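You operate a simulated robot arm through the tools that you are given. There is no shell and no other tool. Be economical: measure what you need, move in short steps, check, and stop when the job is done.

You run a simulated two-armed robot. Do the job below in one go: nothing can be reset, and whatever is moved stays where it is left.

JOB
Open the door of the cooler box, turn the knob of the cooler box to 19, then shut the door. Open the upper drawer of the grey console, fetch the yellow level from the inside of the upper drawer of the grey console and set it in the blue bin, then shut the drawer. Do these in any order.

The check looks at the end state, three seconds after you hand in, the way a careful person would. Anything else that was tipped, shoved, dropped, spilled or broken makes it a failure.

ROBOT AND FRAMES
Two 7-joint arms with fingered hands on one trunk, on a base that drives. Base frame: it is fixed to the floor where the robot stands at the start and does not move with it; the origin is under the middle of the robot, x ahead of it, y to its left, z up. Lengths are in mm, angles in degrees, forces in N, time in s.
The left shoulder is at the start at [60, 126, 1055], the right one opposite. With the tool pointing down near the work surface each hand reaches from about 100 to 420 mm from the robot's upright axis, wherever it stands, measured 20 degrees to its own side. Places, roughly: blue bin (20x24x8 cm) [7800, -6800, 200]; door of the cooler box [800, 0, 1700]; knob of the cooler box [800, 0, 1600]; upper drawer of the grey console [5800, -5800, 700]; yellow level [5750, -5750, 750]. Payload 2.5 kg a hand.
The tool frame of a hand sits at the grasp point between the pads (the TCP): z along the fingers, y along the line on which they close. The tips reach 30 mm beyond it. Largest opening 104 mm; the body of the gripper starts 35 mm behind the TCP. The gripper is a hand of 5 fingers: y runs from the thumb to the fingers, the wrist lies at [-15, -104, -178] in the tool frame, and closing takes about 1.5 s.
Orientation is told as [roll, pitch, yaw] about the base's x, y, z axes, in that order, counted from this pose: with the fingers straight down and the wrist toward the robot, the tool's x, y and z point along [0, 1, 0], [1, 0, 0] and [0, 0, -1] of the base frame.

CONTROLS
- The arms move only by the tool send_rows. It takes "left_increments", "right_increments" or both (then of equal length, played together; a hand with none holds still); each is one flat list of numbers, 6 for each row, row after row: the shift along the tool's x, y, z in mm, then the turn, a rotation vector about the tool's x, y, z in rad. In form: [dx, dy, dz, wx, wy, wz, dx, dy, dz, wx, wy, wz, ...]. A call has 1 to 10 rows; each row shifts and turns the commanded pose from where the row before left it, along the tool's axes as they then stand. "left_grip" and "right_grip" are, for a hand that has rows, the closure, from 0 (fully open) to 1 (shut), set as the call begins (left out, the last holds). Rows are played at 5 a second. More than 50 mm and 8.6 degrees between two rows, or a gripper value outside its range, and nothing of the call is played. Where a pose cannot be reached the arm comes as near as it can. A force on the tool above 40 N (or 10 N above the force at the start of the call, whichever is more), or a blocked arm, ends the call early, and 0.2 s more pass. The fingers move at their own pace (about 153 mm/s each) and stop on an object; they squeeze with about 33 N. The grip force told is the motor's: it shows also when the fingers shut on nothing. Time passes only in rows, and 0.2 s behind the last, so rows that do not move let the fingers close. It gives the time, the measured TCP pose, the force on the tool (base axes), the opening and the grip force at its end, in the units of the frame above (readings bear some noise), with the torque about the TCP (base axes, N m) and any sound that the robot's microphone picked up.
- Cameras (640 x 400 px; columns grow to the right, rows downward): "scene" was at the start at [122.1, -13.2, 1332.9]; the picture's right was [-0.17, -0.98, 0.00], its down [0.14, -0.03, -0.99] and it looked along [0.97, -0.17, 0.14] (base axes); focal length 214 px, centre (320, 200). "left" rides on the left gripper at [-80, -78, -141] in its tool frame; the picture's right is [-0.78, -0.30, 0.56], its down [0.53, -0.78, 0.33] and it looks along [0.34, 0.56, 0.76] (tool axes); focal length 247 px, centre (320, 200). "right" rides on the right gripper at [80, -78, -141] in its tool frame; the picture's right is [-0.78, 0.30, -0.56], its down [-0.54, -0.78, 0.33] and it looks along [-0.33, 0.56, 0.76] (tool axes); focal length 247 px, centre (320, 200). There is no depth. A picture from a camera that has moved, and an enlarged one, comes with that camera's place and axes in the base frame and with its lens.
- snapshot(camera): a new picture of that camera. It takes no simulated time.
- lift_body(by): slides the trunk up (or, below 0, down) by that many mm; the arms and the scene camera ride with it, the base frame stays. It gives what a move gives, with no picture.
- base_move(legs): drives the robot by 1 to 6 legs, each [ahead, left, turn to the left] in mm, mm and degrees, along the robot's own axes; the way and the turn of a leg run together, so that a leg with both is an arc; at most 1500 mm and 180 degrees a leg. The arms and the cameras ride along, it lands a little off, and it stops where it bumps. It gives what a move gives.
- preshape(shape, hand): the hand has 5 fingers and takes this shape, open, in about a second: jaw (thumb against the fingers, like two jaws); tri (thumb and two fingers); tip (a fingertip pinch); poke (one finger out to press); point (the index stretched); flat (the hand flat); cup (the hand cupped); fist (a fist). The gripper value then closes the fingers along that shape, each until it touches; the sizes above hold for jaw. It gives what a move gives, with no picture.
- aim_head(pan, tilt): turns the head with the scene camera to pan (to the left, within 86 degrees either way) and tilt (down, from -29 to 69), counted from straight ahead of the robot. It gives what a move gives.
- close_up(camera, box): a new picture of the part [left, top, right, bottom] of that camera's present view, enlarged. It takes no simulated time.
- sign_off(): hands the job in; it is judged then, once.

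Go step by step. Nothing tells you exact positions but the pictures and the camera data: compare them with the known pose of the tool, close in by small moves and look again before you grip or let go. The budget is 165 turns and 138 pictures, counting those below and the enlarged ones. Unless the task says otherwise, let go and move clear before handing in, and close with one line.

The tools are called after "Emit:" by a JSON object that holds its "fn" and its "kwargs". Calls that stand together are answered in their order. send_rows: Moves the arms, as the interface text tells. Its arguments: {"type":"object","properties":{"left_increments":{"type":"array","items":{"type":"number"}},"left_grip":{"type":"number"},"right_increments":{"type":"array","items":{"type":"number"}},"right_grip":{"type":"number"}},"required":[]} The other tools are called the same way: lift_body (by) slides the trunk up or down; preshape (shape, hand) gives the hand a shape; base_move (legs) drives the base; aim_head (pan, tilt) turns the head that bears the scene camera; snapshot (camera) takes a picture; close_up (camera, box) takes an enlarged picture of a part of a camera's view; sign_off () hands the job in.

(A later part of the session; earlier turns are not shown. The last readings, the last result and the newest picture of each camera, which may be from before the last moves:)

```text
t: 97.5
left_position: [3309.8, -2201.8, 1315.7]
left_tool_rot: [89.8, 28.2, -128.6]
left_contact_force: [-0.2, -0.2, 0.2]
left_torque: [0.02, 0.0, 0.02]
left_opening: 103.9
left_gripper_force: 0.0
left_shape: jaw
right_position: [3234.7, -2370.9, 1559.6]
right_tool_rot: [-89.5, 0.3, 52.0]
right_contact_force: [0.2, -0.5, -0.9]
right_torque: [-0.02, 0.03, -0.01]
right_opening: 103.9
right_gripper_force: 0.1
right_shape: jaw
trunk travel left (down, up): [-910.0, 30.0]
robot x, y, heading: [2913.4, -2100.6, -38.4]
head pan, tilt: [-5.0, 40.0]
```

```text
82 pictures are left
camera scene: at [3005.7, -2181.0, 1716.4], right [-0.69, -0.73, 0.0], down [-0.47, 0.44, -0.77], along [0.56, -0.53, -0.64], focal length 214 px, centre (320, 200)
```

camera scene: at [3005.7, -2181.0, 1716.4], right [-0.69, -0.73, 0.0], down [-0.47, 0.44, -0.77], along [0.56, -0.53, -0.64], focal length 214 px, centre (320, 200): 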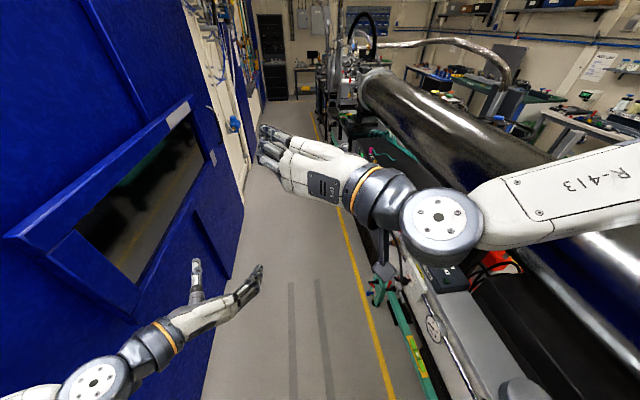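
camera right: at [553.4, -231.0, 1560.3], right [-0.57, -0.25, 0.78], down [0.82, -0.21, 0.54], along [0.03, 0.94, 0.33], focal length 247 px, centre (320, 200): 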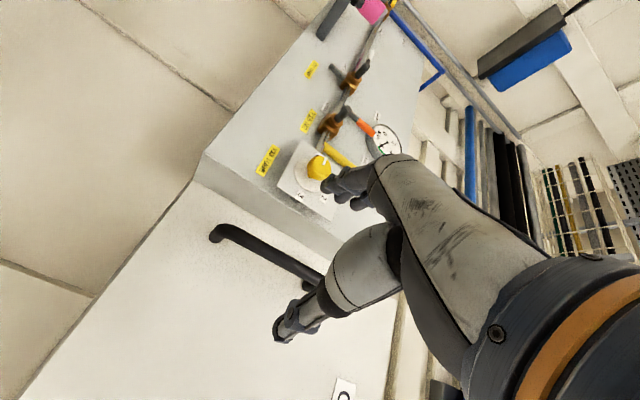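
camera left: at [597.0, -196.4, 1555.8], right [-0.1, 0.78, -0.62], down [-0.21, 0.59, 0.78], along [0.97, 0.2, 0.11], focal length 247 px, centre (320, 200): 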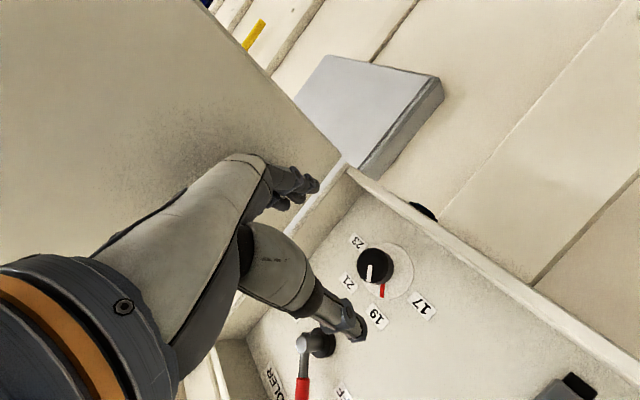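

The aisle has ample clearance: the cabinet is at f≈815 and the yellow line at f≈-330. I'll go on 3 m.

Emit:
{"fn": "base_move", "kwargs": {"legs": [[1500, 0, 0], [1400, 0, 0]]}}

Emit:
{"fn": "aim_head", "kwargs": {"pan": -20, "tilt": 20}}

Emit:
{"fn": "snapshot", "kwargs": {"camera": "scene"}}

```text
t: 111.6
left_position: [5591.7, -4032.1, 1314.8]
left_tool_rot: [89.9, 28.2, -129.0]
left_contact_force: [0.6, 0.7, 0.8]
left_torque: [0.0, 0.01, 0.0]
left_opening: 104.1
left_gripper_force: 0.1
left_shape: jaw
right_position: [5516.2, -4200.6, 1558.4]
right_tool_rot: [-89.4, 0.3, 51.7]
right_contact_force: [-0.8, 0.2, 0.4]
right_torque: [0.01, 0.04, -0.02]
right_opening: 104.0
right_gripper_force: 0.1
right_shape: jaw
trunk travel left (down, up): [-910.0, 30.0]
robot x, y, heading: [5198.3, -3927.8, -38.7]
head pan, tilt: [-5.0, 40.0]
```

```text
t: 112.4
left_position: [5591.3, -4031.8, 1315.0]
left_tool_rot: [89.9, 28.3, -128.8]
left_contact_force: [-0.3, -0.1, -0.1]
left_torque: [-0.01, -0.01, -0.01]
left_opening: 103.8
left_gripper_force: 0.2
left_shape: jaw
right_position: [5516.5, -4200.1, 1559.0]
right_tool_rot: [-89.5, 0.3, 51.8]
right_contact_force: [0.1, 0.2, 0.1]
right_torque: [0.0, 0.01, -0.02]
right_opening: 104.0
right_gripper_force: 0.0
right_shape: jaw
trunk travel left (down, up): [-910.0, 30.0]
robot x, y, heading: [5197.3, -3924.8, -38.8]
head pan, tilt: [-20.0, 20.0]
```

```text
81 pictures are left
camera scene: at [5274.7, -4030.8, 1747.7], right [-0.85, -0.52, 0.0], down [-0.18, 0.29, -0.94], along [0.49, -0.8, -0.34], focal length 214 px, centre (320, 200)
```

scene: 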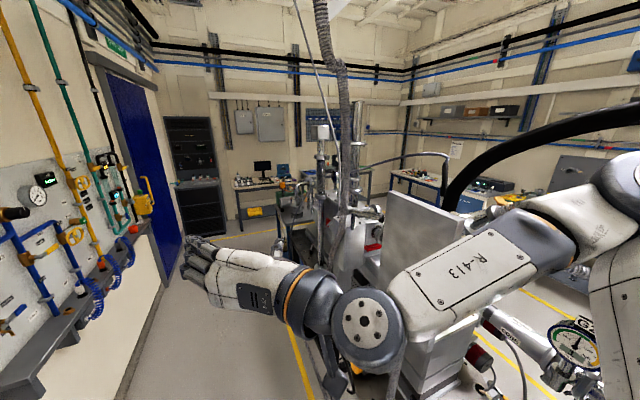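

The console should be ahead-right at a bearing of about 33°, hidden by my right arm. I'll lower that arm and look again.

Emit:
{"fn": "send_rows", "kwargs": {"right_increments": [45, 0, 0, 0, 0, 0, 45, 0, 0, 0, 0, 0, 45, 0, 0, 0, 0, 0, 45, 0, 0, 0, 0, 0, 45, 0, 0, 0, 0, 0, 45, 0, 0, 0, 0, 0]}}

Emit:
{"fn": "aim_head", "kwargs": {"pan": -35, "tilt": 22}}

Emit:
{"fn": "snapshot", "kwargs": {"camera": "scene"}}

```text
t: 113.8
left_position: [5592.9, -4032.0, 1315.4]
left_tool_rot: [89.8, 28.4, -129.0]
left_contact_force: [-0.2, 0.0, -0.6]
left_torque: [0.0, 0.03, -0.01]
left_opening: 104.0
left_gripper_force: 0.0
left_shape: jaw
right_position: [5491.3, -4255.4, 1359.7]
right_tool_rot: [-89.6, 0.3, 51.7]
right_contact_force: [-0.7, 0.7, -0.4]
right_torque: [0.01, 0.01, -0.01]
right_opening: 104.2
right_gripper_force: 0.1
right_shape: jaw
right hand out of reach, approached as far as the arm can: row 1, 4, 5, 6
trunk travel left (down, up): [-910.0, 30.0]
robot x, y, heading: [5198.2, -3923.5, -38.7]
head pan, tilt: [-20.0, 20.0]
```

```text
t: 114.6
left_position: [5591.8, -4032.8, 1316.4]
left_tool_rot: [89.8, 28.4, -128.9]
left_contact_force: [-0.1, 0.5, 0.9]
left_torque: [-0.03, 0.0, 0.02]
left_opening: 103.8
left_gripper_force: 0.0
left_shape: jaw
right_position: [5490.9, -4254.9, 1360.5]
right_tool_rot: [-89.5, 0.3, 51.8]
right_contact_force: [0.4, -0.3, -0.2]
right_torque: [0.01, 0.02, 0.06]
right_opening: 104.1
right_gripper_force: 0.0
right_shape: jaw
trunk travel left (down, up): [-910.0, 30.0]
robot x, y, heading: [5196.9, -3926.8, -38.6]
head pan, tilt: [-35.0, 22.0]
```

```text
80 pictures are left
camera scene: at [5252.5, -4040.4, 1744.6], right [-0.96, -0.28, 0.0], down [-0.11, 0.36, -0.93], along [0.26, -0.89, -0.37], focal length 214 px, centre (320, 200)
```

scene: 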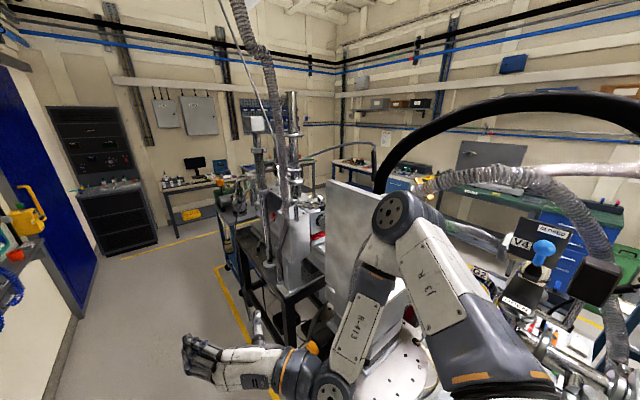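

Emit:
{"fn": "close_up", "kwargs": {"camera": "scene", "box": [210, 140, 450, 330]}}

Emit:
{"fn": "close_up", "kwargs": {"camera": "scene", "box": [40, 90, 280, 270]}}

```text
2.11 times, centred on (330, 235) of scene
camera zoom: at [5252.5, -4040.4, 1744.6], right [-0.96, -0.28, 0.0], down [-0.11, 0.36, -0.93], along [0.26, -0.89, -0.37], focal length 452 px, centre (299, 126)
```

zoom: 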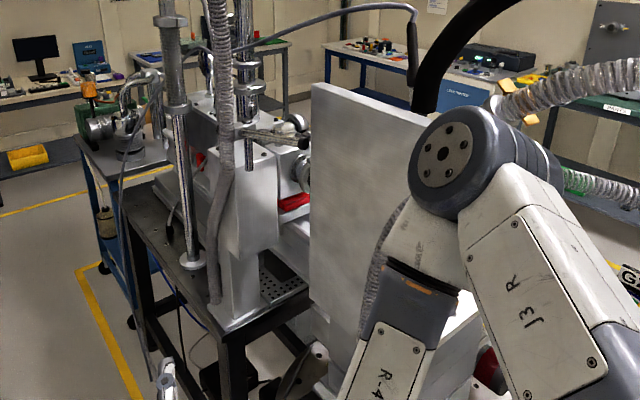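

```text
2.22 times, centred on (160, 180) of scene
camera zoom: at [5252.5, -4040.4, 1744.6], right [-0.96, -0.28, 0.0], down [-0.11, 0.36, -0.93], along [0.26, -0.89, -0.37], focal length 477 px, centre (676, 244)
```

zoom: 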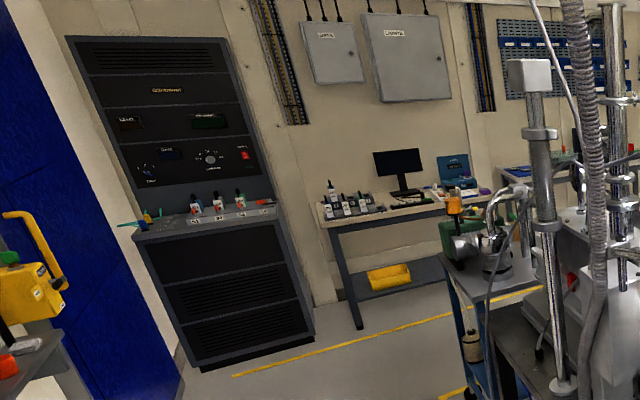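

The console should be around the bench equipment and the bins near the back bench. I'll drive 1.6 m further and look right.

Emit:
{"fn": "base_move", "kwargs": {"legs": [[1000, 60, 0], [600, 0, 0]]}}

Emit:
{"fn": "aim_head", "kwargs": {"pan": -75, "tilt": 20}}

Emit:
{"fn": "snapshot", "kwargs": {"camera": "scene"}}

Emit:
{"fn": "aim_head", "kwargs": {"pan": -30, "tilt": 20}}

Emit:
{"fn": "snapshot", "kwargs": {"camera": "scene"}}

```text
t: 122.8
left_position: [6898.4, -4965.2, 1315.0]
left_tool_rot: [89.8, 28.3, -127.8]
left_contact_force: [0.1, -0.1, -0.3]
left_torque: [-0.01, 0.01, 0.03]
left_opening: 103.9
left_gripper_force: 0.1
left_shape: jaw
right_position: [6801.3, -5190.1, 1359.8]
right_tool_rot: [-89.5, 0.3, 52.9]
right_contact_force: [0.0, 0.0, 0.7]
right_torque: [0.0, 0.0, 0.01]
right_opening: 104.0
right_gripper_force: 0.0
right_shape: jaw
trunk travel left (down, up): [-910.0, 30.0]
robot x, y, heading: [6497.5, -4869.0, -37.7]
head pan, tilt: [-35.0, 22.0]
```

```text
t: 123.9
left_position: [6897.0, -4965.2, 1316.5]
left_tool_rot: [89.8, 28.3, -127.8]
left_contact_force: [-0.8, -0.4, -0.5]
left_torque: [0.0, 0.0, -0.05]
left_opening: 103.8
left_gripper_force: 0.0
left_shape: jaw
right_position: [6800.7, -5191.3, 1359.7]
right_tool_rot: [-89.6, 0.3, 52.9]
right_contact_force: [0.1, 1.1, 0.4]
right_torque: [0.06, 0.04, 0.03]
right_opening: 103.8
right_gripper_force: 0.0
right_shape: jaw
trunk travel left (down, up): [-910.0, 30.0]
robot x, y, heading: [6498.9, -4866.0, -37.6]
head pan, tilt: [-75.0, 20.0]
```

```text
77 pictures are left
camera scene: at [6494.7, -4977.9, 1747.8], right [-0.92, 0.38, 0.0], down [0.13, 0.32, -0.94], along [-0.36, -0.87, -0.34], focal length 214 px, centre (320, 200)
```

scene: 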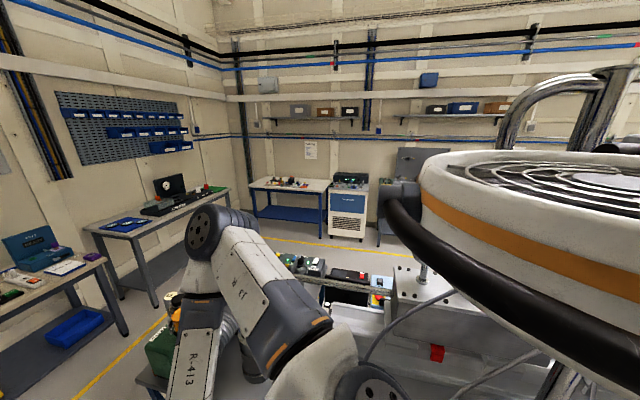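

```text
t: 125.0
left_position: [6896.5, -4964.6, 1315.4]
left_tool_rot: [89.8, 28.3, -127.9]
left_contact_force: [-0.4, 0.3, 1.0]
left_torque: [-0.04, -0.02, 0.06]
left_opening: 103.8
left_gripper_force: 0.1
left_shape: jaw
right_position: [6800.7, -5189.8, 1359.9]
right_tool_rot: [-89.5, 0.4, 52.9]
right_contact_force: [-0.6, -0.5, 0.2]
right_torque: [0.01, -0.02, 0.01]
right_opening: 104.0
right_gripper_force: 0.0
right_shape: jaw
trunk travel left (down, up): [-910.0, 30.0]
robot x, y, heading: [6498.6, -4868.9, -37.4]
head pan, tilt: [-30.0, 20.0]
```

```text
76 pictures are left
camera scene: at [6565.7, -4977.9, 1747.8], right [-0.92, -0.38, 0.0], down [-0.13, 0.32, -0.94], along [0.36, -0.87, -0.34], focal length 214 px, centre (320, 200)
```

scene: 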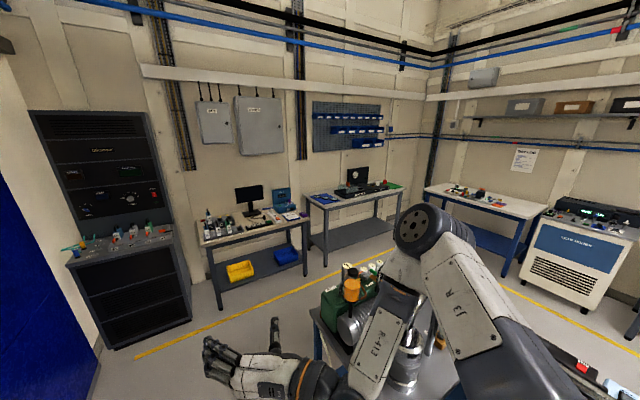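

The blue bin sits on the lower shelf of a back bench, beside a yellow one. The console should be near (373, 302) in the previous view, so I'll look there.

Emit:
{"fn": "aim_head", "kwargs": {"pan": -85, "tilt": 38}}

Emit:
{"fn": "close_up", "kwargs": {"camera": "scene", "box": [180, 100, 480, 380]}}

```text
t: 126.2
left_position: [6897.8, -4965.7, 1316.0]
left_tool_rot: [89.7, 28.3, -127.8]
left_contact_force: [0.9, 0.5, 0.3]
left_torque: [-0.01, 0.01, 0.02]
left_opening: 104.1
left_gripper_force: 0.0
left_shape: jaw
right_position: [6800.9, -5190.8, 1359.5]
right_tool_rot: [-89.5, 0.3, 52.8]
right_contact_force: [0.0, -1.4, 0.2]
right_torque: [-0.02, -0.01, -0.01]
right_opening: 104.0
right_gripper_force: 0.0
right_shape: jaw
trunk travel left (down, up): [-910.0, 30.0]
robot x, y, heading: [6499.5, -4866.3, -37.7]
head pan, tilt: [-85.0, 38.0]
```

```text
1.43 times, centred on (330, 240) of scene
camera zoom: at [6483.8, -4964.6, 1719.4], right [-0.84, 0.54, 0.0], down [0.33, 0.52, -0.79], along [-0.42, -0.67, -0.62], focal length 306 px, centre (306, 143)
```

zoom: 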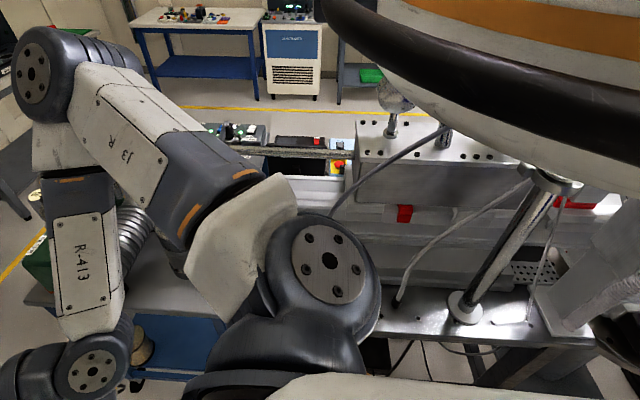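

The console seems to stand behind the equipment bench, so I must round the bench end. I'll drive 1.5 m ahead and look right.

Emit:
{"fn": "base_move", "kwargs": {"legs": [[1480, 0, 0]]}}

Emit:
{"fn": "aim_head", "kwargs": {"pan": -80, "tilt": 25}}

Emit:
{"fn": "snapshot", "kwargs": {"camera": "scene"}}

Emit:
{"fn": "aim_head", "kwargs": {"pan": -30, "tilt": 30}}

Emit:
{"fn": "snapshot", "kwargs": {"camera": "scene"}}

```text
t: 133.6
left_position: [8080.8, -5860.2, 1315.9]
left_tool_rot: [89.9, 28.2, -127.2]
left_contact_force: [0.2, 0.4, -0.3]
left_torque: [-0.01, -0.04, 0.02]
left_opening: 103.8
left_gripper_force: 0.0
left_shape: jaw
right_position: [7986.5, -6084.8, 1360.8]
right_tool_rot: [-89.5, 0.4, 53.4]
right_contact_force: [-0.2, 0.4, -0.7]
right_torque: [-0.01, 0.02, -0.01]
right_opening: 104.0
right_gripper_force: 0.0
right_shape: jaw
trunk travel left (down, up): [-910.0, 30.0]
robot x, y, heading: [7683.8, -5769.1, -37.2]
head pan, tilt: [-85.0, 38.0]
```

```text
t: 134.4
left_position: [8080.5, -5859.6, 1316.3]
left_tool_rot: [89.6, 28.3, -127.2]
left_contact_force: [0.3, 0.6, 0.5]
left_torque: [0.0, 0.0, -0.01]
left_opening: 103.9
left_gripper_force: 0.2
left_shape: jaw
right_position: [7987.7, -6086.7, 1359.3]
right_tool_rot: [-89.6, 0.3, 53.4]
right_contact_force: [0.5, -0.3, 0.3]
right_torque: [0.0, 0.04, -0.02]
right_opening: 104.0
right_gripper_force: 0.1
right_shape: jaw
trunk travel left (down, up): [-910.0, 30.0]
robot x, y, heading: [7680.8, -5766.7, -36.8]
head pan, tilt: [-80.0, 25.0]
```

```text
74 pictures are left
camera scene: at [7671.7, -5871.8, 1739.7], right [-0.89, 0.45, 0.0], down [0.19, 0.38, -0.91], along [-0.41, -0.81, -0.42], focal length 214 px, centre (320, 200)
```

scene: 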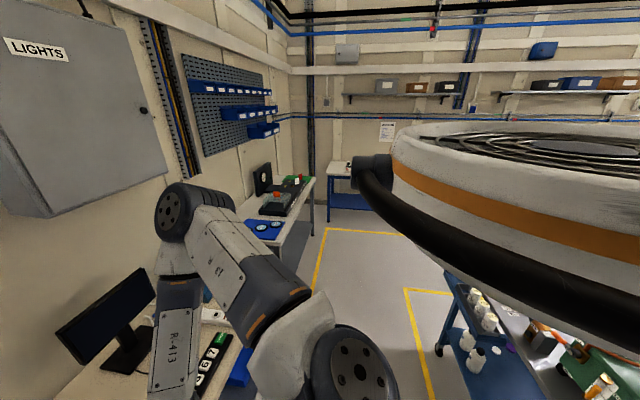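

```text
t: 135.5
left_position: [8080.0, -5859.8, 1315.7]
left_tool_rot: [89.7, 28.3, -127.2]
left_contact_force: [-0.3, 0.0, 0.3]
left_torque: [-0.02, 0.02, -0.03]
left_opening: 104.0
left_gripper_force: 0.1
left_shape: jaw
right_position: [7987.3, -6086.0, 1359.8]
right_tool_rot: [-89.5, 0.4, 53.4]
right_contact_force: [0.0, -0.5, 0.6]
right_torque: [0.01, 0.0, 0.01]
right_opening: 103.9
right_gripper_force: 0.0
right_shape: jaw
trunk travel left (down, up): [-910.0, 30.0]
robot x, y, heading: [7679.9, -5768.4, -36.9]
head pan, tilt: [-30.0, 30.0]
```

```text
73 pictures are left
camera scene: at [7748.8, -5872.9, 1731.8], right [-0.92, -0.39, 0.0], down [-0.2, 0.46, -0.87], along [0.34, -0.8, -0.5], focal length 214 px, centre (320, 200)
```

scene: 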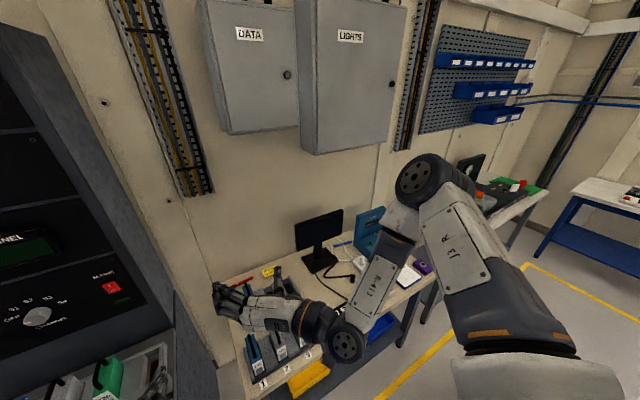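

The lane between the cart zone (u≈9110) and the bench line (u≈10050) is clear. I'll crab right along it while facing the bench.

Emit:
{"fn": "base_move", "kwargs": {"legs": [[-30, -1000, 0], [0, -950, 0]]}}

Emit:
{"fn": "aim_head", "kwargs": {"pan": -85, "tilt": 25}}

Emit:
{"fn": "snapshot", "kwargs": {"camera": "scene"}}

```text
t: 145.3
left_position: [6870.7, -7400.9, 1315.6]
left_tool_rot: [89.7, 28.4, -128.0]
left_contact_force: [0.7, 0.2, -0.5]
left_torque: [0.02, -0.01, 0.02]
left_opening: 103.9
left_gripper_force: 0.0
left_shape: jaw
right_position: [6773.9, -7624.7, 1361.3]
right_tool_rot: [-89.5, 0.4, 52.7]
right_contact_force: [0.6, 0.1, 0.1]
right_torque: [0.0, 0.03, -0.03]
right_opening: 104.1
right_gripper_force: 0.1
right_shape: jaw
trunk travel left (down, up): [-910.0, 30.0]
robot x, y, heading: [6473.3, -7304.8, -37.5]
head pan, tilt: [-30.0, 30.0]
```

```text
t: 146.6
left_position: [6872.1, -7400.4, 1315.3]
left_tool_rot: [89.6, 28.2, -128.0]
left_contact_force: [-0.3, -0.2, -0.9]
left_torque: [0.01, -0.04, 0.0]
left_opening: 104.0
left_gripper_force: 0.1
left_shape: jaw
right_position: [6772.8, -7625.4, 1361.3]
right_tool_rot: [-89.4, 0.4, 52.7]
right_contact_force: [0.6, -0.6, 0.1]
right_torque: [-0.03, 0.01, 0.01]
right_opening: 103.9
right_gripper_force: 0.1
right_shape: jaw
trunk travel left (down, up): [-910.0, 30.0]
robot x, y, heading: [6471.1, -7306.5, -37.9]
head pan, tilt: [-85.0, 25.0]
```

```text
72 pictures are left
camera scene: at [6454.3, -7403.3, 1739.7], right [-0.84, 0.54, 0.0], down [0.23, 0.36, -0.91], along [-0.49, -0.76, -0.42], focal length 214 px, centre (320, 200)
```

scene: 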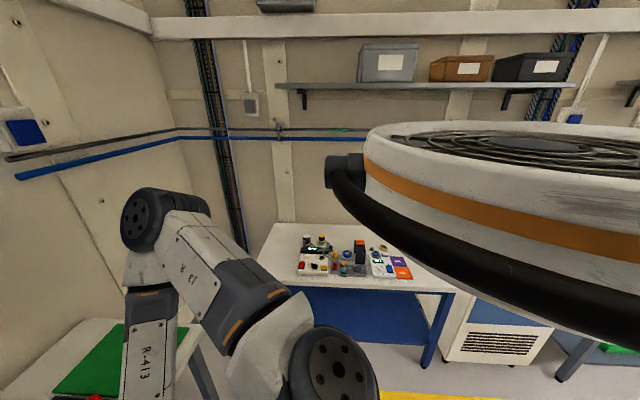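

The back aisle spans about f=-1620 to -2640. I'll turn left to face the back of the bench block and look for the console.

Emit:
{"fn": "base_move", "kwargs": {"legs": [[-200, -100, 0], [0, 0, 90]]}}

Emit:
{"fn": "aim_head", "kwargs": {"pan": 45, "tilt": 25}}

Emit:
{"fn": "snapshot", "kwargs": {"camera": "scene"}}

```text
t: 152.1
left_position: [6350.5, -6863.8, 1315.6]
left_tool_rot: [89.6, 28.3, -37.7]
left_contact_force: [-0.4, -0.1, -0.1]
left_torque: [0.0, -0.02, 0.0]
left_opening: 104.0
left_gripper_force: 0.1
left_shape: jaw
right_position: [6576.0, -6959.0, 1359.4]
right_tool_rot: [-89.4, 0.2, 143.0]
right_contact_force: [0.7, 0.8, 0.1]
right_torque: [0.0, 0.01, 0.03]
right_opening: 104.2
right_gripper_force: 0.0
right_shape: jaw
trunk travel left (down, up): [-910.0, 30.0]
robot x, y, heading: [6254.0, -7259.0, 52.7]
head pan, tilt: [-85.0, 25.0]
```

```text
t: 154.2
left_position: [6351.3, -6863.5, 1315.3]
left_tool_rot: [89.7, 28.4, -37.7]
left_contact_force: [1.0, 0.9, -0.6]
left_torque: [0.01, 0.01, -0.01]
left_opening: 104.0
left_gripper_force: 0.2
left_shape: jaw
right_position: [6574.9, -6958.9, 1360.4]
right_tool_rot: [-89.5, 0.3, 142.9]
right_contact_force: [-0.6, 1.2, -0.3]
right_torque: [0.01, 0.0, -0.01]
right_opening: 104.0
right_gripper_force: 0.1
right_shape: jaw
trunk travel left (down, up): [-910.0, 30.0]
robot x, y, heading: [6252.0, -7261.1, 52.6]
head pan, tilt: [45.0, 25.0]
```

```text
71 pictures are left
camera scene: at [6265.3, -7135.5, 1739.7], right [0.99, 0.13, 0.0], down [0.06, -0.42, -0.91], along [-0.12, 0.9, -0.42], focal length 214 px, centre (320, 200)
```

scene: 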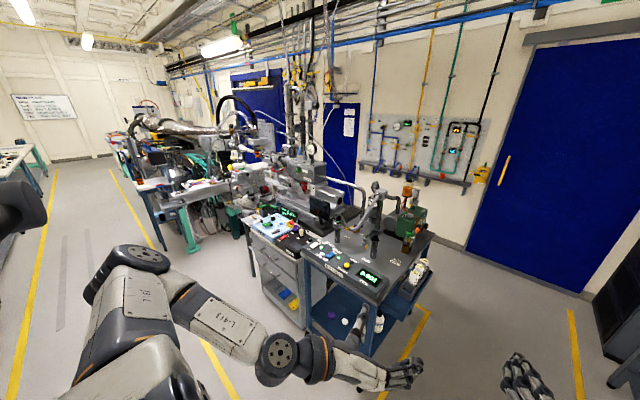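

I can see the grey cabinet with drawers under the instruments. I'll zoom in.

Emit:
{"fn": "close_up", "kwargs": {"camera": "scene", "box": [220, 180, 400, 350]}}

```text
2.35 times, centred on (310, 265) of scene
camera zoom: at [6265.3, -7135.5, 1739.7], right [0.99, 0.13, 0.0], down [0.06, -0.42, -0.91], along [-0.12, 0.9, -0.42], focal length 505 px, centre (344, 47)
```

zoom: 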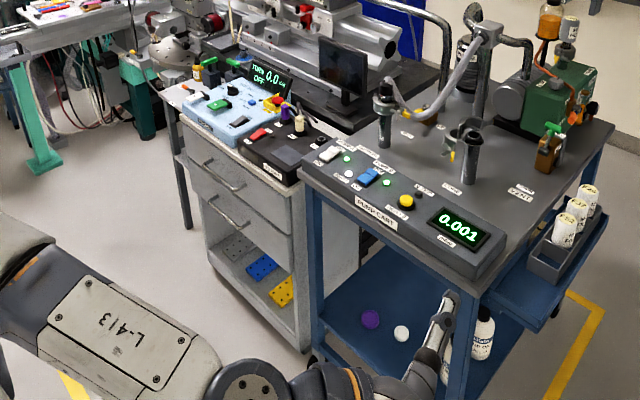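

The console's face is at f≈-1095, spanning u≈7910–8450, with two drawers that have bar handles. I'll crab left to stand in front of it and lower the trunk.

Emit:
{"fn": "base_move", "kwargs": {"legs": [[0, 1220, 0]]}}

Emit:
{"fn": "lift_body", "kwargs": {"by": -350}}

Emit:
{"fn": "aim_head", "kwargs": {"pan": 0, "tilt": 40}}

Emit:
{"fn": "snapshot", "kwargs": {"camera": "scene"}}

```text
t: 160.3
left_position: [5386.6, -6126.3, 1315.8]
left_tool_rot: [89.8, 28.3, -37.7]
left_contact_force: [0.5, -0.1, -0.6]
left_torque: [-0.03, -0.01, 0.01]
left_opening: 104.0
left_gripper_force: 0.0
left_shape: jaw
right_position: [5612.2, -6221.8, 1359.3]
right_tool_rot: [-89.4, 0.3, 143.1]
right_contact_force: [0.4, 0.2, -0.1]
right_torque: [-0.01, -0.02, -0.01]
right_opening: 104.1
right_gripper_force: 0.1
right_shape: jaw
trunk travel left (down, up): [-910.0, 30.0]
robot x, y, heading: [5290.7, -6523.9, 52.4]
head pan, tilt: [45.0, 25.0]
```

```text
t: 163.8
left_position: [5386.3, -6126.4, 965.5]
left_tool_rot: [89.6, 28.3, -37.7]
left_contact_force: [-0.1, 0.1, -0.2]
left_torque: [0.02, -0.01, -0.01]
left_opening: 103.9
left_gripper_force: 0.0
left_shape: jaw
right_position: [5611.8, -6221.7, 1009.1]
right_tool_rot: [-89.6, 0.3, 143.0]
right_contact_force: [-0.9, -0.1, 0.2]
right_torque: [0.0, 0.0, 0.01]
right_opening: 103.7
right_gripper_force: 0.0
right_shape: jaw
trunk travel left (down, up): [-560.0, 380.0]
robot x, y, heading: [5290.7, -6523.6, 52.5]
head pan, tilt: [45.0, 25.0]
```

```text
t: 164.9
left_position: [5386.8, -6126.8, 966.4]
left_tool_rot: [89.7, 28.3, -37.7]
left_contact_force: [0.3, 0.6, 0.4]
left_torque: [-0.02, -0.03, 0.02]
left_opening: 103.9
left_gripper_force: 0.0
left_shape: jaw
right_position: [5610.9, -6222.8, 1008.9]
right_tool_rot: [-89.5, 0.2, 143.0]
right_contact_force: [-0.1, -0.4, 0.0]
right_torque: [-0.01, -0.02, -0.03]
right_opening: 104.0
right_gripper_force: 0.1
right_shape: jaw
trunk travel left (down, up): [-560.0, 380.0]
robot x, y, heading: [5292.0, -6523.9, 52.6]
head pan, tilt: [0.0, 40.0]
```

```text
69 pictures are left
camera scene: at [5364.8, -6422.5, 1366.4], right [0.8, -0.61, 0.0], down [-0.39, -0.51, -0.77], along [0.46, 0.61, -0.64], focal length 214 px, centre (320, 200)
```

scene: 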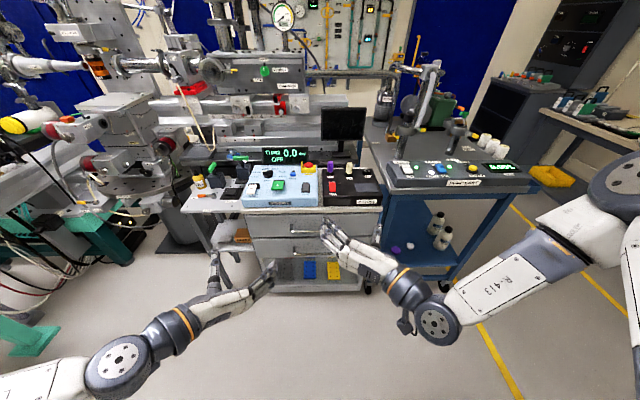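

I'm in front of the console. I'll zoom in on the drawers.

Emit:
{"fn": "close_up", "kwargs": {"camera": "scene", "box": [220, 150, 400, 310]}}

```text
2.50 times, centred on (310, 230) of scene
camera zoom: at [5364.8, -6422.5, 1366.4], right [0.8, -0.61, 0.0], down [-0.39, -0.51, -0.77], along [0.46, 0.61, -0.64], focal length 536 px, centre (345, 125)
```

zoom: 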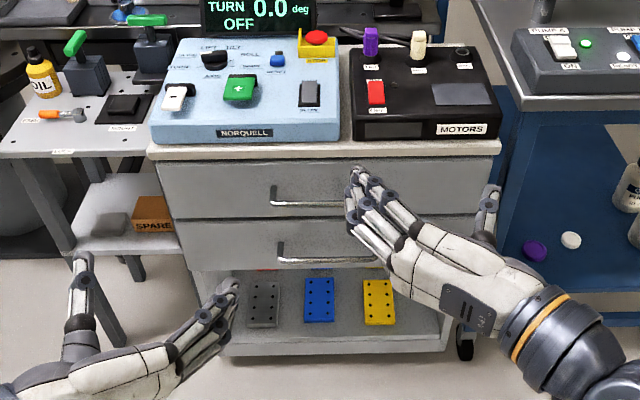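

Stereo puts the upper handle bar's centre at about (5708, -5926, 690), which is 728 mm ahead of me and 32 mm left. I'll roll the right hand so it closes vertically and lower the trunk.

Emit:
{"fn": "send_rows", "kwargs": {"right_increments": [0, 0, 0, 0, 0, 0.143, 0, 0, 0, 0, 0, 0.143, 0, 0, 0, 0, 0, 0.143, 0, 0, 0, 0, 0, 0.143, 0, 0, 0, 0, 0, 0.143, 0, 0, 0, 0, 0, 0.143]}}

Emit:
{"fn": "send_rows", "kwargs": {"right_increments": [0, 0, 0, 0, 0, 0.143, 0, 0, 0, 0, 0, 0.143, 0, 0, 0, 0, 0, 0.143, 0, 0, 0, 0, 0, 0.143, 0, 0, 0, 0, 0, 0.143]}}

Emit:
{"fn": "lift_body", "kwargs": {"by": -180}}

Emit:
{"fn": "snapshot", "kwargs": {"camera": "scene"}}

```text
t: 166.3
left_position: [5387.9, -6126.2, 965.7]
left_tool_rot: [89.7, 28.3, -37.7]
left_contact_force: [0.8, -0.1, 0.1]
left_torque: [-0.04, 0.03, -0.02]
left_opening: 104.0
left_gripper_force: 0.2
left_shape: jaw
right_position: [5648.4, -6243.3, 1080.9]
right_tool_rot: [-89.1, -48.9, 142.5]
right_contact_force: [-0.5, -0.3, 0.1]
right_torque: [-0.02, 0.02, -0.03]
right_opening: 103.9
right_gripper_force: 0.0
right_shape: jaw
right hand out of reach, approached as far as the arm can: row 1, 2, 3, 4, 5, 6
trunk travel left (down, up): [-560.0, 380.0]
robot x, y, heading: [5287.5, -6524.5, 52.6]
head pan, tilt: [0.0, 40.0]
```

```text
t: 167.5
left_position: [5386.4, -6127.3, 964.5]
left_tool_rot: [89.8, 28.3, -37.8]
left_contact_force: [0.7, -0.1, -0.3]
left_torque: [0.0, -0.02, 0.01]
left_opening: 104.0
left_gripper_force: 0.0
left_shape: jaw
right_position: [5691.5, -6262.5, 1146.3]
right_tool_rot: [-15.5, -89.5, 68.6]
right_contact_force: [0.7, -0.2, 0.9]
right_torque: [0.02, 0.02, 0.0]
right_opening: 104.5
right_gripper_force: 0.1
right_shape: jaw
right hand out of reach, approached as far as the arm can: row 1, 2, 3, 4, 5
trunk travel left (down, up): [-560.0, 380.0]
robot x, y, heading: [5292.3, -6523.7, 52.6]
head pan, tilt: [0.0, 40.0]
```

```text
t: 169.5
left_position: [5386.3, -6126.4, 785.1]
left_tool_rot: [89.7, 28.3, -37.7]
left_contact_force: [0.4, -0.5, -0.2]
left_torque: [-0.01, 0.01, -0.01]
left_opening: 103.8
left_gripper_force: 0.2
left_shape: jaw
right_position: [5690.7, -6260.9, 966.6]
right_tool_rot: [-28.2, -89.3, 81.3]
right_contact_force: [0.7, -0.8, -1.2]
right_torque: [0.03, -0.01, 0.02]
right_opening: 104.2
right_gripper_force: 0.1
right_shape: jaw
trunk travel left (down, up): [-380.0, 560.0]
robot x, y, heading: [5287.8, -6521.7, 52.6]
head pan, tilt: [0.0, 40.0]
```

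```text
67 pictures are left
camera scene: at [5364.9, -6422.5, 1186.4], right [0.79, -0.61, 0.0], down [-0.39, -0.51, -0.77], along [0.47, 0.61, -0.64], focal length 214 px, centre (320, 200)
```

scene: 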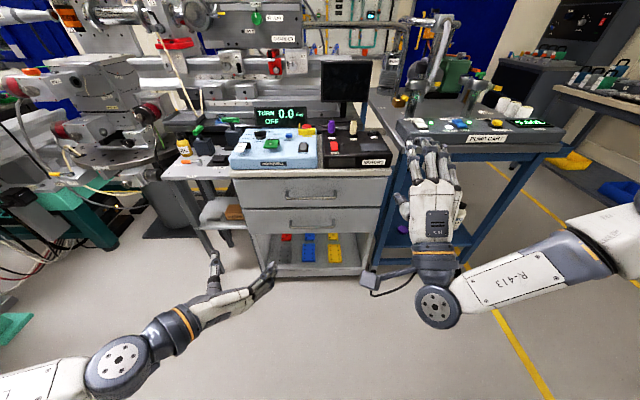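

Now the handle is fully visible. I'll zoom for a precise fix.

Emit:
{"fn": "close_up", "kwargs": {"camera": "scene", "box": [230, 130, 390, 290]}}

```text
2.50 times, centred on (310, 210) of scene
camera zoom: at [5364.9, -6422.5, 1186.4], right [0.79, -0.61, 0.0], down [-0.39, -0.51, -0.77], along [0.47, 0.61, -0.64], focal length 536 px, centre (345, 175)
```

zoom: 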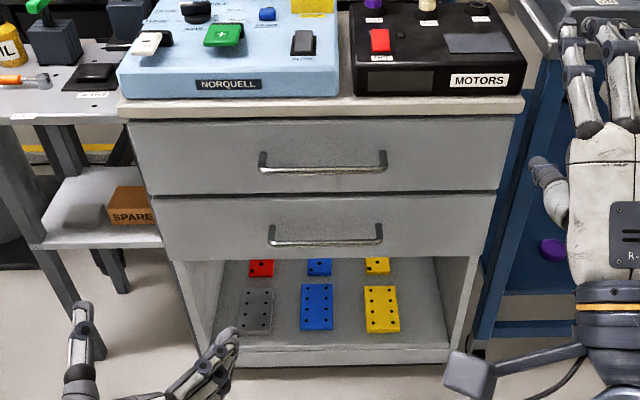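

The handle is at about 722 mm ahead, 31 mm left, z≈698, and is 178 mm long. I'll lower slightly, spread the left hand away, align the right hand and drive forward 190 mm.

Emit:
{"fn": "lift_body", "kwargs": {"by": -100}}

Emit:
{"fn": "send_rows", "kwargs": {"left_increments": [-16, -29, 0, 0, 0, 0, -16, -29, 0, 0, 0, 0, -16, -29, 0, 0, 0, 0, 0, 0, 0, 0, 0, 0, 0, 0, 0, 0, 0, 0, 0, 0, 0, 0, 0, 0], "right_increments": [20, -28, 0, 0, 0, 0, 34, -28, 0, 0, 0, 0, 34, -28, 0, 0, 0, 0, 34, -28, 0, 0, 0, 0, 34, -28, 0, 0, 0, 0, 34, -28, 0, 0, 0, 0]}}

Emit:
{"fn": "base_move", "kwargs": {"legs": [[150, 0, 0]]}}

Emit:
{"fn": "snapshot", "kwargs": {"camera": "scene"}}

Emit:
{"fn": "snapshot", "kwargs": {"camera": "right"}}

```text
t: 170.8
left_position: [5385.6, -6126.4, 684.6]
left_tool_rot: [89.7, 28.3, -37.7]
left_contact_force: [-0.2, -0.5, 0.7]
left_torque: [0.03, 0.0, 0.01]
left_opening: 104.3
left_gripper_force: 0.3
left_shape: jaw
right_position: [5690.8, -6262.4, 867.1]
right_tool_rot: [-28.2, -89.3, 81.3]
right_contact_force: [0.6, 0.4, 0.1]
right_torque: [0.01, 0.02, -0.01]
right_opening: 104.1
right_gripper_force: 0.0
right_shape: jaw
trunk travel left (down, up): [-280.0, 660.0]
robot x, y, heading: [5286.6, -6524.5, 52.5]
head pan, tilt: [0.0, 40.0]
```

```text
t: 172.2
left_position: [5307.0, -6066.9, 684.3]
left_tool_rot: [89.7, 28.3, -37.6]
left_contact_force: [-0.4, -0.6, -0.2]
left_torque: [0.02, 0.03, 0.03]
left_opening: 103.9
left_gripper_force: 0.0
left_shape: jaw
right_position: [5677.2, -6223.5, 878.9]
right_tool_rot: [-29.3, -89.1, 82.5]
right_contact_force: [0.6, -0.1, 0.0]
right_torque: [0.01, 0.04, 0.01]
right_opening: 104.2
right_gripper_force: 0.0
right_shape: jaw
right hand out of reach, approached as far as the arm can: row 1, 2, 3, 4, 5, 6
trunk travel left (down, up): [-280.0, 660.0]
robot x, y, heading: [5294.9, -6522.7, 52.5]
head pan, tilt: [0.0, 40.0]
```

```text
t: 173.6
left_position: [5400.0, -5945.9, 684.7]
left_tool_rot: [89.8, 28.3, -37.7]
left_contact_force: [0.1, -0.1, 0.6]
left_torque: [0.04, 0.02, -0.04]
left_opening: 103.9
left_gripper_force: 0.0
left_shape: jaw
right_position: [5767.6, -6106.5, 879.7]
right_tool_rot: [-29.8, -89.1, 83.0]
right_contact_force: [0.1, -0.1, 0.2]
right_torque: [-0.01, -0.01, -0.05]
right_opening: 104.2
right_gripper_force: 0.0
right_shape: jaw
trunk travel left (down, up): [-280.0, 660.0]
robot x, y, heading: [5379.3, -6405.8, 52.7]
head pan, tilt: [0.0, 40.0]
```

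```text
65 pictures are left
camera scene: at [5455.9, -6303.6, 1086.4], right [0.79, -0.61, 0.0], down [-0.39, -0.51, -0.77], along [0.47, 0.61, -0.64], focal length 214 px, centre (320, 200)
```

scene: 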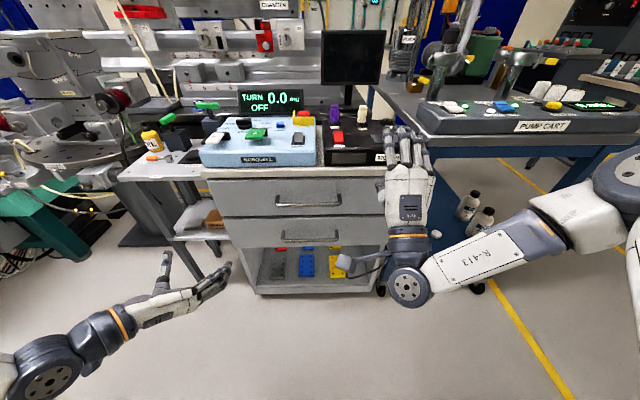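

```text
64 pictures are left
camera right: at [5618.7, -6170.9, 802.5], right [0.29, -0.91, 0.31], down [0.63, -0.07, -0.78], along [0.72, 0.42, 0.55], focal length 247 px, centre (320, 200)
```

right: 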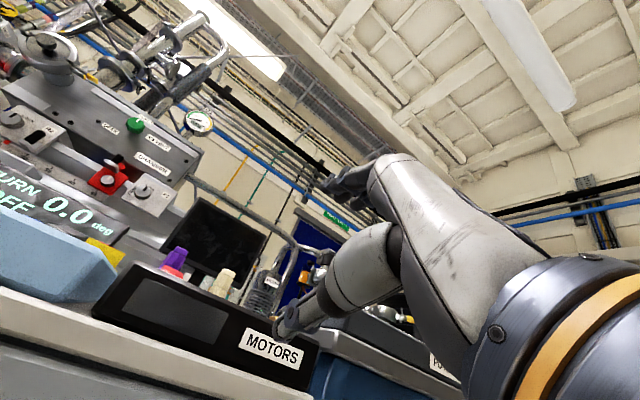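

The right arm couldn't get down and left in this posture this close. Backing off a bit should let the arm stretch more, so I'll try reaching farther forward.

Emit:
{"fn": "base_move", "kwargs": {"legs": [[-100, 0, 0]]}}

Emit:
{"fn": "send_rows", "kwargs": {"right_increments": [0, 0, 30, 0, 0, 0, 0, 0, 30, 0, 0, 0, 0, 0, 30, 0, 0, 0, 0, 0, 0, 0, 0, 0]}}

Emit:
{"fn": "snapshot", "kwargs": {"camera": "scene"}}

```text
t: 174.7
left_position: [5338.7, -6026.0, 684.0]
left_tool_rot: [89.7, 28.4, -37.7]
left_contact_force: [0.9, -0.9, 0.8]
left_torque: [-0.02, -0.02, 0.0]
left_opening: 104.0
left_gripper_force: 0.1
left_shape: jaw
right_position: [5705.2, -6183.9, 878.3]
right_tool_rot: [-28.9, -89.1, 82.1]
right_contact_force: [0.8, -0.5, 0.9]
right_torque: [0.04, 0.02, -0.03]
right_opening: 104.0
right_gripper_force: 0.2
right_shape: jaw
trunk travel left (down, up): [-280.0, 660.0]
robot x, y, heading: [5324.2, -6482.4, 52.4]
head pan, tilt: [0.0, 40.0]
```

```text
t: 175.7
left_position: [5338.7, -6027.0, 683.9]
left_tool_rot: [89.7, 28.3, -37.7]
left_contact_force: [1.1, -0.1, -0.7]
left_torque: [0.0, 0.01, -0.01]
left_opening: 103.9
left_gripper_force: 0.1
left_shape: jaw
right_position: [5769.3, -6124.6, 890.8]
right_tool_rot: [-25.8, -89.1, 79.2]
right_contact_force: [0.0, -0.5, 0.0]
right_torque: [-0.04, 0.01, -0.01]
right_opening: 103.7
right_gripper_force: 0.1
right_shape: jaw
right hand out of reach, approached as far as the arm can: row 1, 2, 3
trunk travel left (down, up): [-280.0, 660.0]
robot x, y, heading: [5319.8, -6485.9, 52.8]
head pan, tilt: [0.0, 40.0]
```

```text
63 pictures are left
camera scene: at [5395.0, -6383.1, 1086.4], right [0.79, -0.61, 0.0], down [-0.39, -0.51, -0.77], along [0.47, 0.61, -0.64], focal length 214 px, centre (320, 200)
```

scene: 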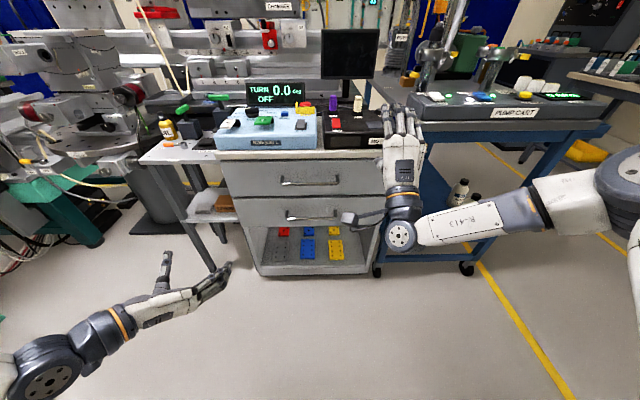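

The hand can only be held near shoulder height in this posture. So I'll shift the base left by 168 mm and lower the trunk, which brings the hand to the handle's height.

Emit:
{"fn": "base_move", "kwargs": {"legs": [[-40, 168, 0]]}}

Emit:
{"fn": "lift_body", "kwargs": {"by": -190}}

Emit:
{"fn": "snapshot", "kwargs": {"camera": "scene"}}

Emit:
{"fn": "snapshot", "kwargs": {"camera": "right"}}

```text
t: 177.2
left_position: [5181.4, -5956.1, 684.2]
left_tool_rot: [89.7, 28.3, -37.6]
left_contact_force: [0.2, 0.5, 0.3]
left_torque: [0.0, -0.03, 0.01]
left_opening: 103.8
left_gripper_force: 0.0
left_shape: jaw
right_position: [5610.7, -6056.0, 890.9]
right_tool_rot: [-28.2, -89.1, 81.4]
right_contact_force: [-0.8, -0.6, 0.4]
right_torque: [0.01, -0.01, 0.0]
right_opening: 104.1
right_gripper_force: 0.1
right_shape: jaw
trunk travel left (down, up): [-280.0, 660.0]
robot x, y, heading: [5163.5, -6414.5, 52.8]
head pan, tilt: [0.0, 40.0]
```

```text
t: 179.3
left_position: [5182.5, -5956.1, 494.4]
left_tool_rot: [89.8, 28.3, -37.6]
left_contact_force: [-0.8, -0.7, 0.7]
left_torque: [-0.03, 0.01, 0.0]
left_opening: 103.9
left_gripper_force: 0.1
left_shape: jaw
right_position: [5610.6, -6055.5, 701.3]
right_tool_rot: [-28.2, -89.1, 81.6]
right_contact_force: [-0.2, 0.6, -0.1]
right_torque: [-0.01, 0.0, -0.01]
right_opening: 104.0
right_gripper_force: 0.0
right_shape: jaw
trunk travel left (down, up): [-90.0, 850.0]
robot x, y, heading: [5160.8, -6412.9, 52.8]
head pan, tilt: [0.0, 40.0]
```

```text
62 pictures are left
camera scene: at [5238.3, -6313.3, 896.4], right [0.8, -0.61, 0.0], down [-0.39, -0.51, -0.77], along [0.46, 0.61, -0.64], focal length 214 px, centre (320, 200)
```

scene: 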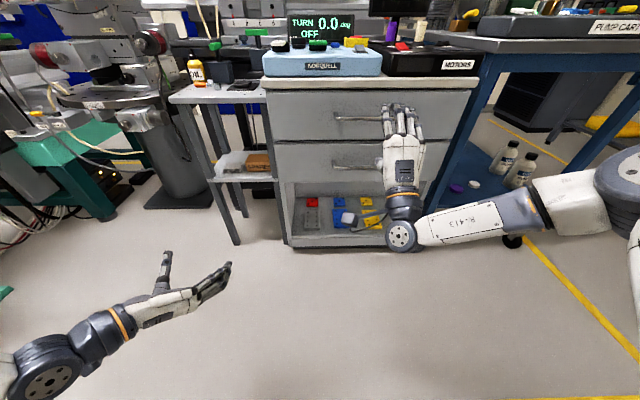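

```text
61 pictures are left
camera right: at [5462.3, -6122.0, 625.0], right [0.29, -0.91, 0.31], down [0.63, -0.06, -0.78], along [0.72, 0.42, 0.55], focal length 247 px, centre (320, 200)
```

right: 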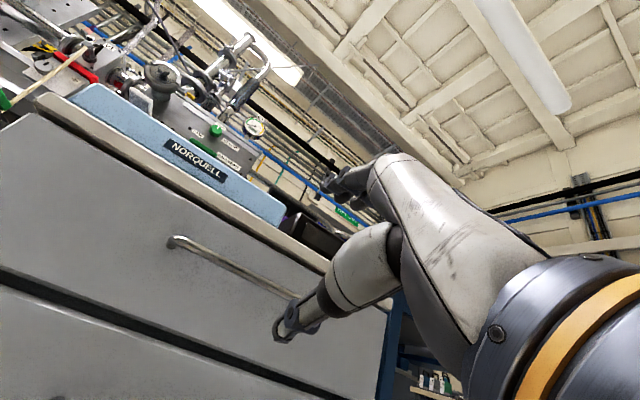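

Emit:
{"fn": "close_up", "kwargs": {"camera": "scene", "box": [310, 80, 450, 190]}}

Emit:
{"fn": "close_up", "kwargs": {"camera": "right", "box": [140, 200, 360, 360]}}

```text
3.64 times, centred on (380, 135) of scene
camera zoom: at [5238.3, -6313.3, 896.4], right [0.8, -0.61, 0.0], down [-0.39, -0.51, -0.77], along [0.46, 0.61, -0.64], focal length 780 px, centre (102, 436)
```

zoom: 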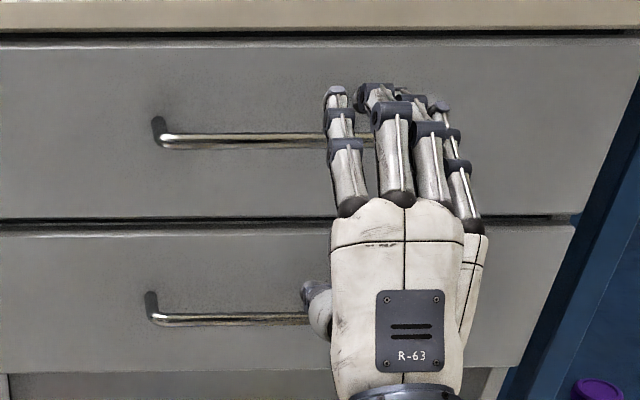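

```text
2.50 times, centred on (250, 280) of right
camera zoom: at [5462.3, -6122.0, 625.0], right [0.29, -0.91, 0.31], down [0.63, -0.06, -0.78], along [0.72, 0.42, 0.55], focal length 617 px, centre (495, 0)
```

zoom: 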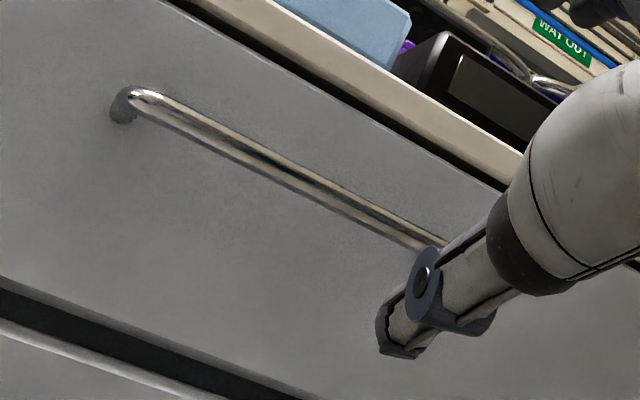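

The bar is 158 mm ahead of the TCP at z≈691. I'll pre-close a little, drop 10 mm and drive in with the base.

Emit:
{"fn": "lift_body", "kwargs": {"by": -10}}

Emit:
{"fn": "base_move", "kwargs": {"legs": [[110, 0, 0]]}}

Emit:
{"fn": "close_up", "kwargs": {"camera": "scene", "box": [300, 60, 440, 190]}}

Emit:
{"fn": "snapshot", "kwargs": {"camera": "right"}}

```text
t: 179.9
left_position: [5181.7, -5956.4, 484.8]
left_tool_rot: [89.9, 28.4, -37.6]
left_contact_force: [0.7, 0.5, -0.3]
left_torque: [-0.01, -0.01, 0.03]
left_opening: 103.9
left_gripper_force: 0.0
left_shape: jaw
right_position: [5612.4, -6055.1, 690.3]
right_tool_rot: [-28.2, -89.1, 81.5]
right_contact_force: [0.0, -0.2, 0.5]
right_torque: [0.02, 0.03, -0.01]
right_opening: 104.1
right_gripper_force: 0.0
right_shape: jaw
trunk travel left (down, up): [-80.0, 860.0]
robot x, y, heading: [5167.6, -6414.8, 52.8]
head pan, tilt: [0.0, 40.0]
```

```text
t: 181.1
left_position: [5248.5, -5869.8, 484.8]
left_tool_rot: [89.8, 28.3, -37.8]
left_contact_force: [-0.6, -0.6, 0.7]
left_torque: [0.0, 0.03, -0.01]
left_opening: 104.1
left_gripper_force: 0.0
left_shape: jaw
right_position: [5676.7, -5968.2, 691.0]
right_tool_rot: [-28.6, -89.1, 81.9]
right_contact_force: [0.2, -0.2, -0.6]
right_torque: [0.02, 0.01, -0.01]
right_opening: 104.1
right_gripper_force: 0.1
right_shape: jaw
trunk travel left (down, up): [-80.0, 860.0]
robot x, y, heading: [5230.1, -6326.4, 52.6]
head pan, tilt: [0.0, 40.0]
```

```text
3.08 times, centred on (370, 125) of scene
camera zoom: at [5304.8, -6226.2, 886.4], right [0.79, -0.61, 0.0], down [-0.39, -0.51, -0.77], along [0.46, 0.61, -0.64], focal length 660 px, centre (166, 431)
```

zoom: 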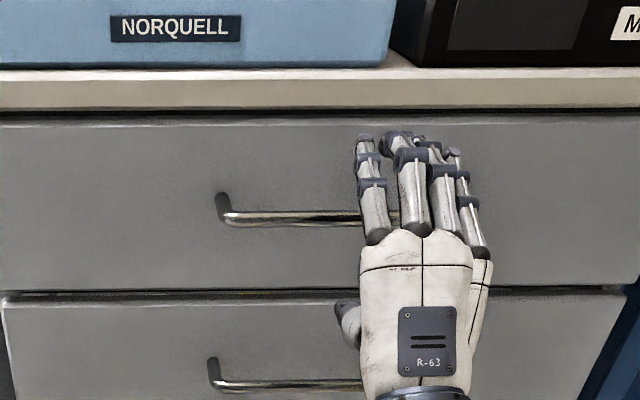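

```text
57 pictures are left
camera right: at [5529.0, -6035.1, 615.0], right [0.29, -0.91, 0.31], down [0.63, -0.07, -0.78], along [0.72, 0.42, 0.55], focal length 247 px, centre (320, 200)
```

right: 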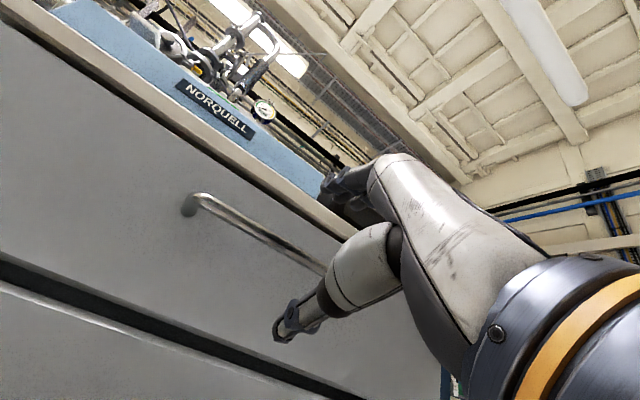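

The alignment is good and about 43 mm remain. I'll pre-close slightly, then drive in.

Emit:
{"fn": "send_rows", "kwargs": {"right_increments": [0, 0, 0, 0, 0, 0, 0, 0, 0, 0, 0, 0], "right_grip": 0.2}}

Emit:
{"fn": "base_move", "kwargs": {"legs": [[42, 0, 0]]}}

Emit:
{"fn": "snapshot", "kwargs": {"camera": "right"}}

```text
t: 181.7
left_position: [5247.8, -5869.9, 485.8]
left_tool_rot: [89.7, 28.3, -37.6]
left_contact_force: [0.4, 0.1, -0.2]
left_torque: [-0.03, 0.01, -0.02]
left_opening: 103.9
left_gripper_force: 0.2
left_shape: jaw
right_position: [5677.9, -5968.9, 692.2]
right_tool_rot: [-28.0, -89.2, 81.3]
right_contact_force: [-0.4, 0.1, -1.4]
right_torque: [-0.01, 0.01, 0.02]
right_opening: 83.7
right_gripper_force: 0.1
right_shape: jaw
trunk travel left (down, up): [-80.0, 860.0]
robot x, y, heading: [5225.6, -6325.5, 52.7]
head pan, tilt: [0.0, 40.0]
```

```text
t: 182.6
left_position: [5273.3, -5836.2, 484.6]
left_tool_rot: [89.9, 28.4, -37.6]
left_contact_force: [-0.8, 0.3, -0.8]
left_torque: [0.0, -0.01, -0.01]
left_opening: 103.9
left_gripper_force: 0.1
left_shape: jaw
right_position: [5703.3, -5934.9, 690.9]
right_tool_rot: [-28.7, -89.2, 82.1]
right_contact_force: [1.0, 0.5, 0.5]
right_torque: [-0.02, -0.02, -0.02]
right_opening: 83.2
right_gripper_force: 0.1
right_shape: jaw
trunk travel left (down, up): [-80.0, 860.0]
robot x, y, heading: [5260.1, -6292.7, 52.5]
head pan, tilt: [0.0, 40.0]
```

```text
56 pictures are left
camera right: at [5554.3, -6001.7, 615.1], right [0.29, -0.91, 0.31], down [0.63, -0.06, -0.78], along [0.72, 0.42, 0.55], focal length 247 px, centre (320, 200)
```

right: 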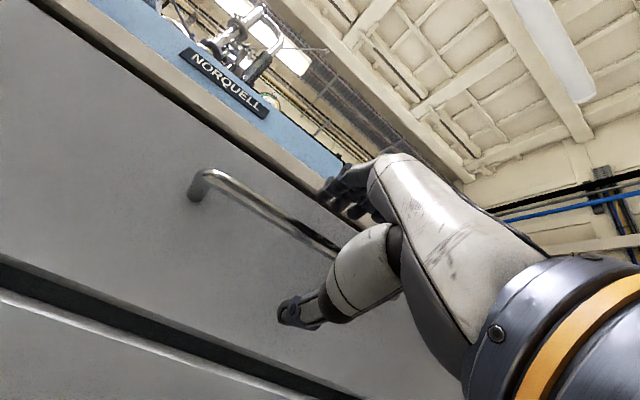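

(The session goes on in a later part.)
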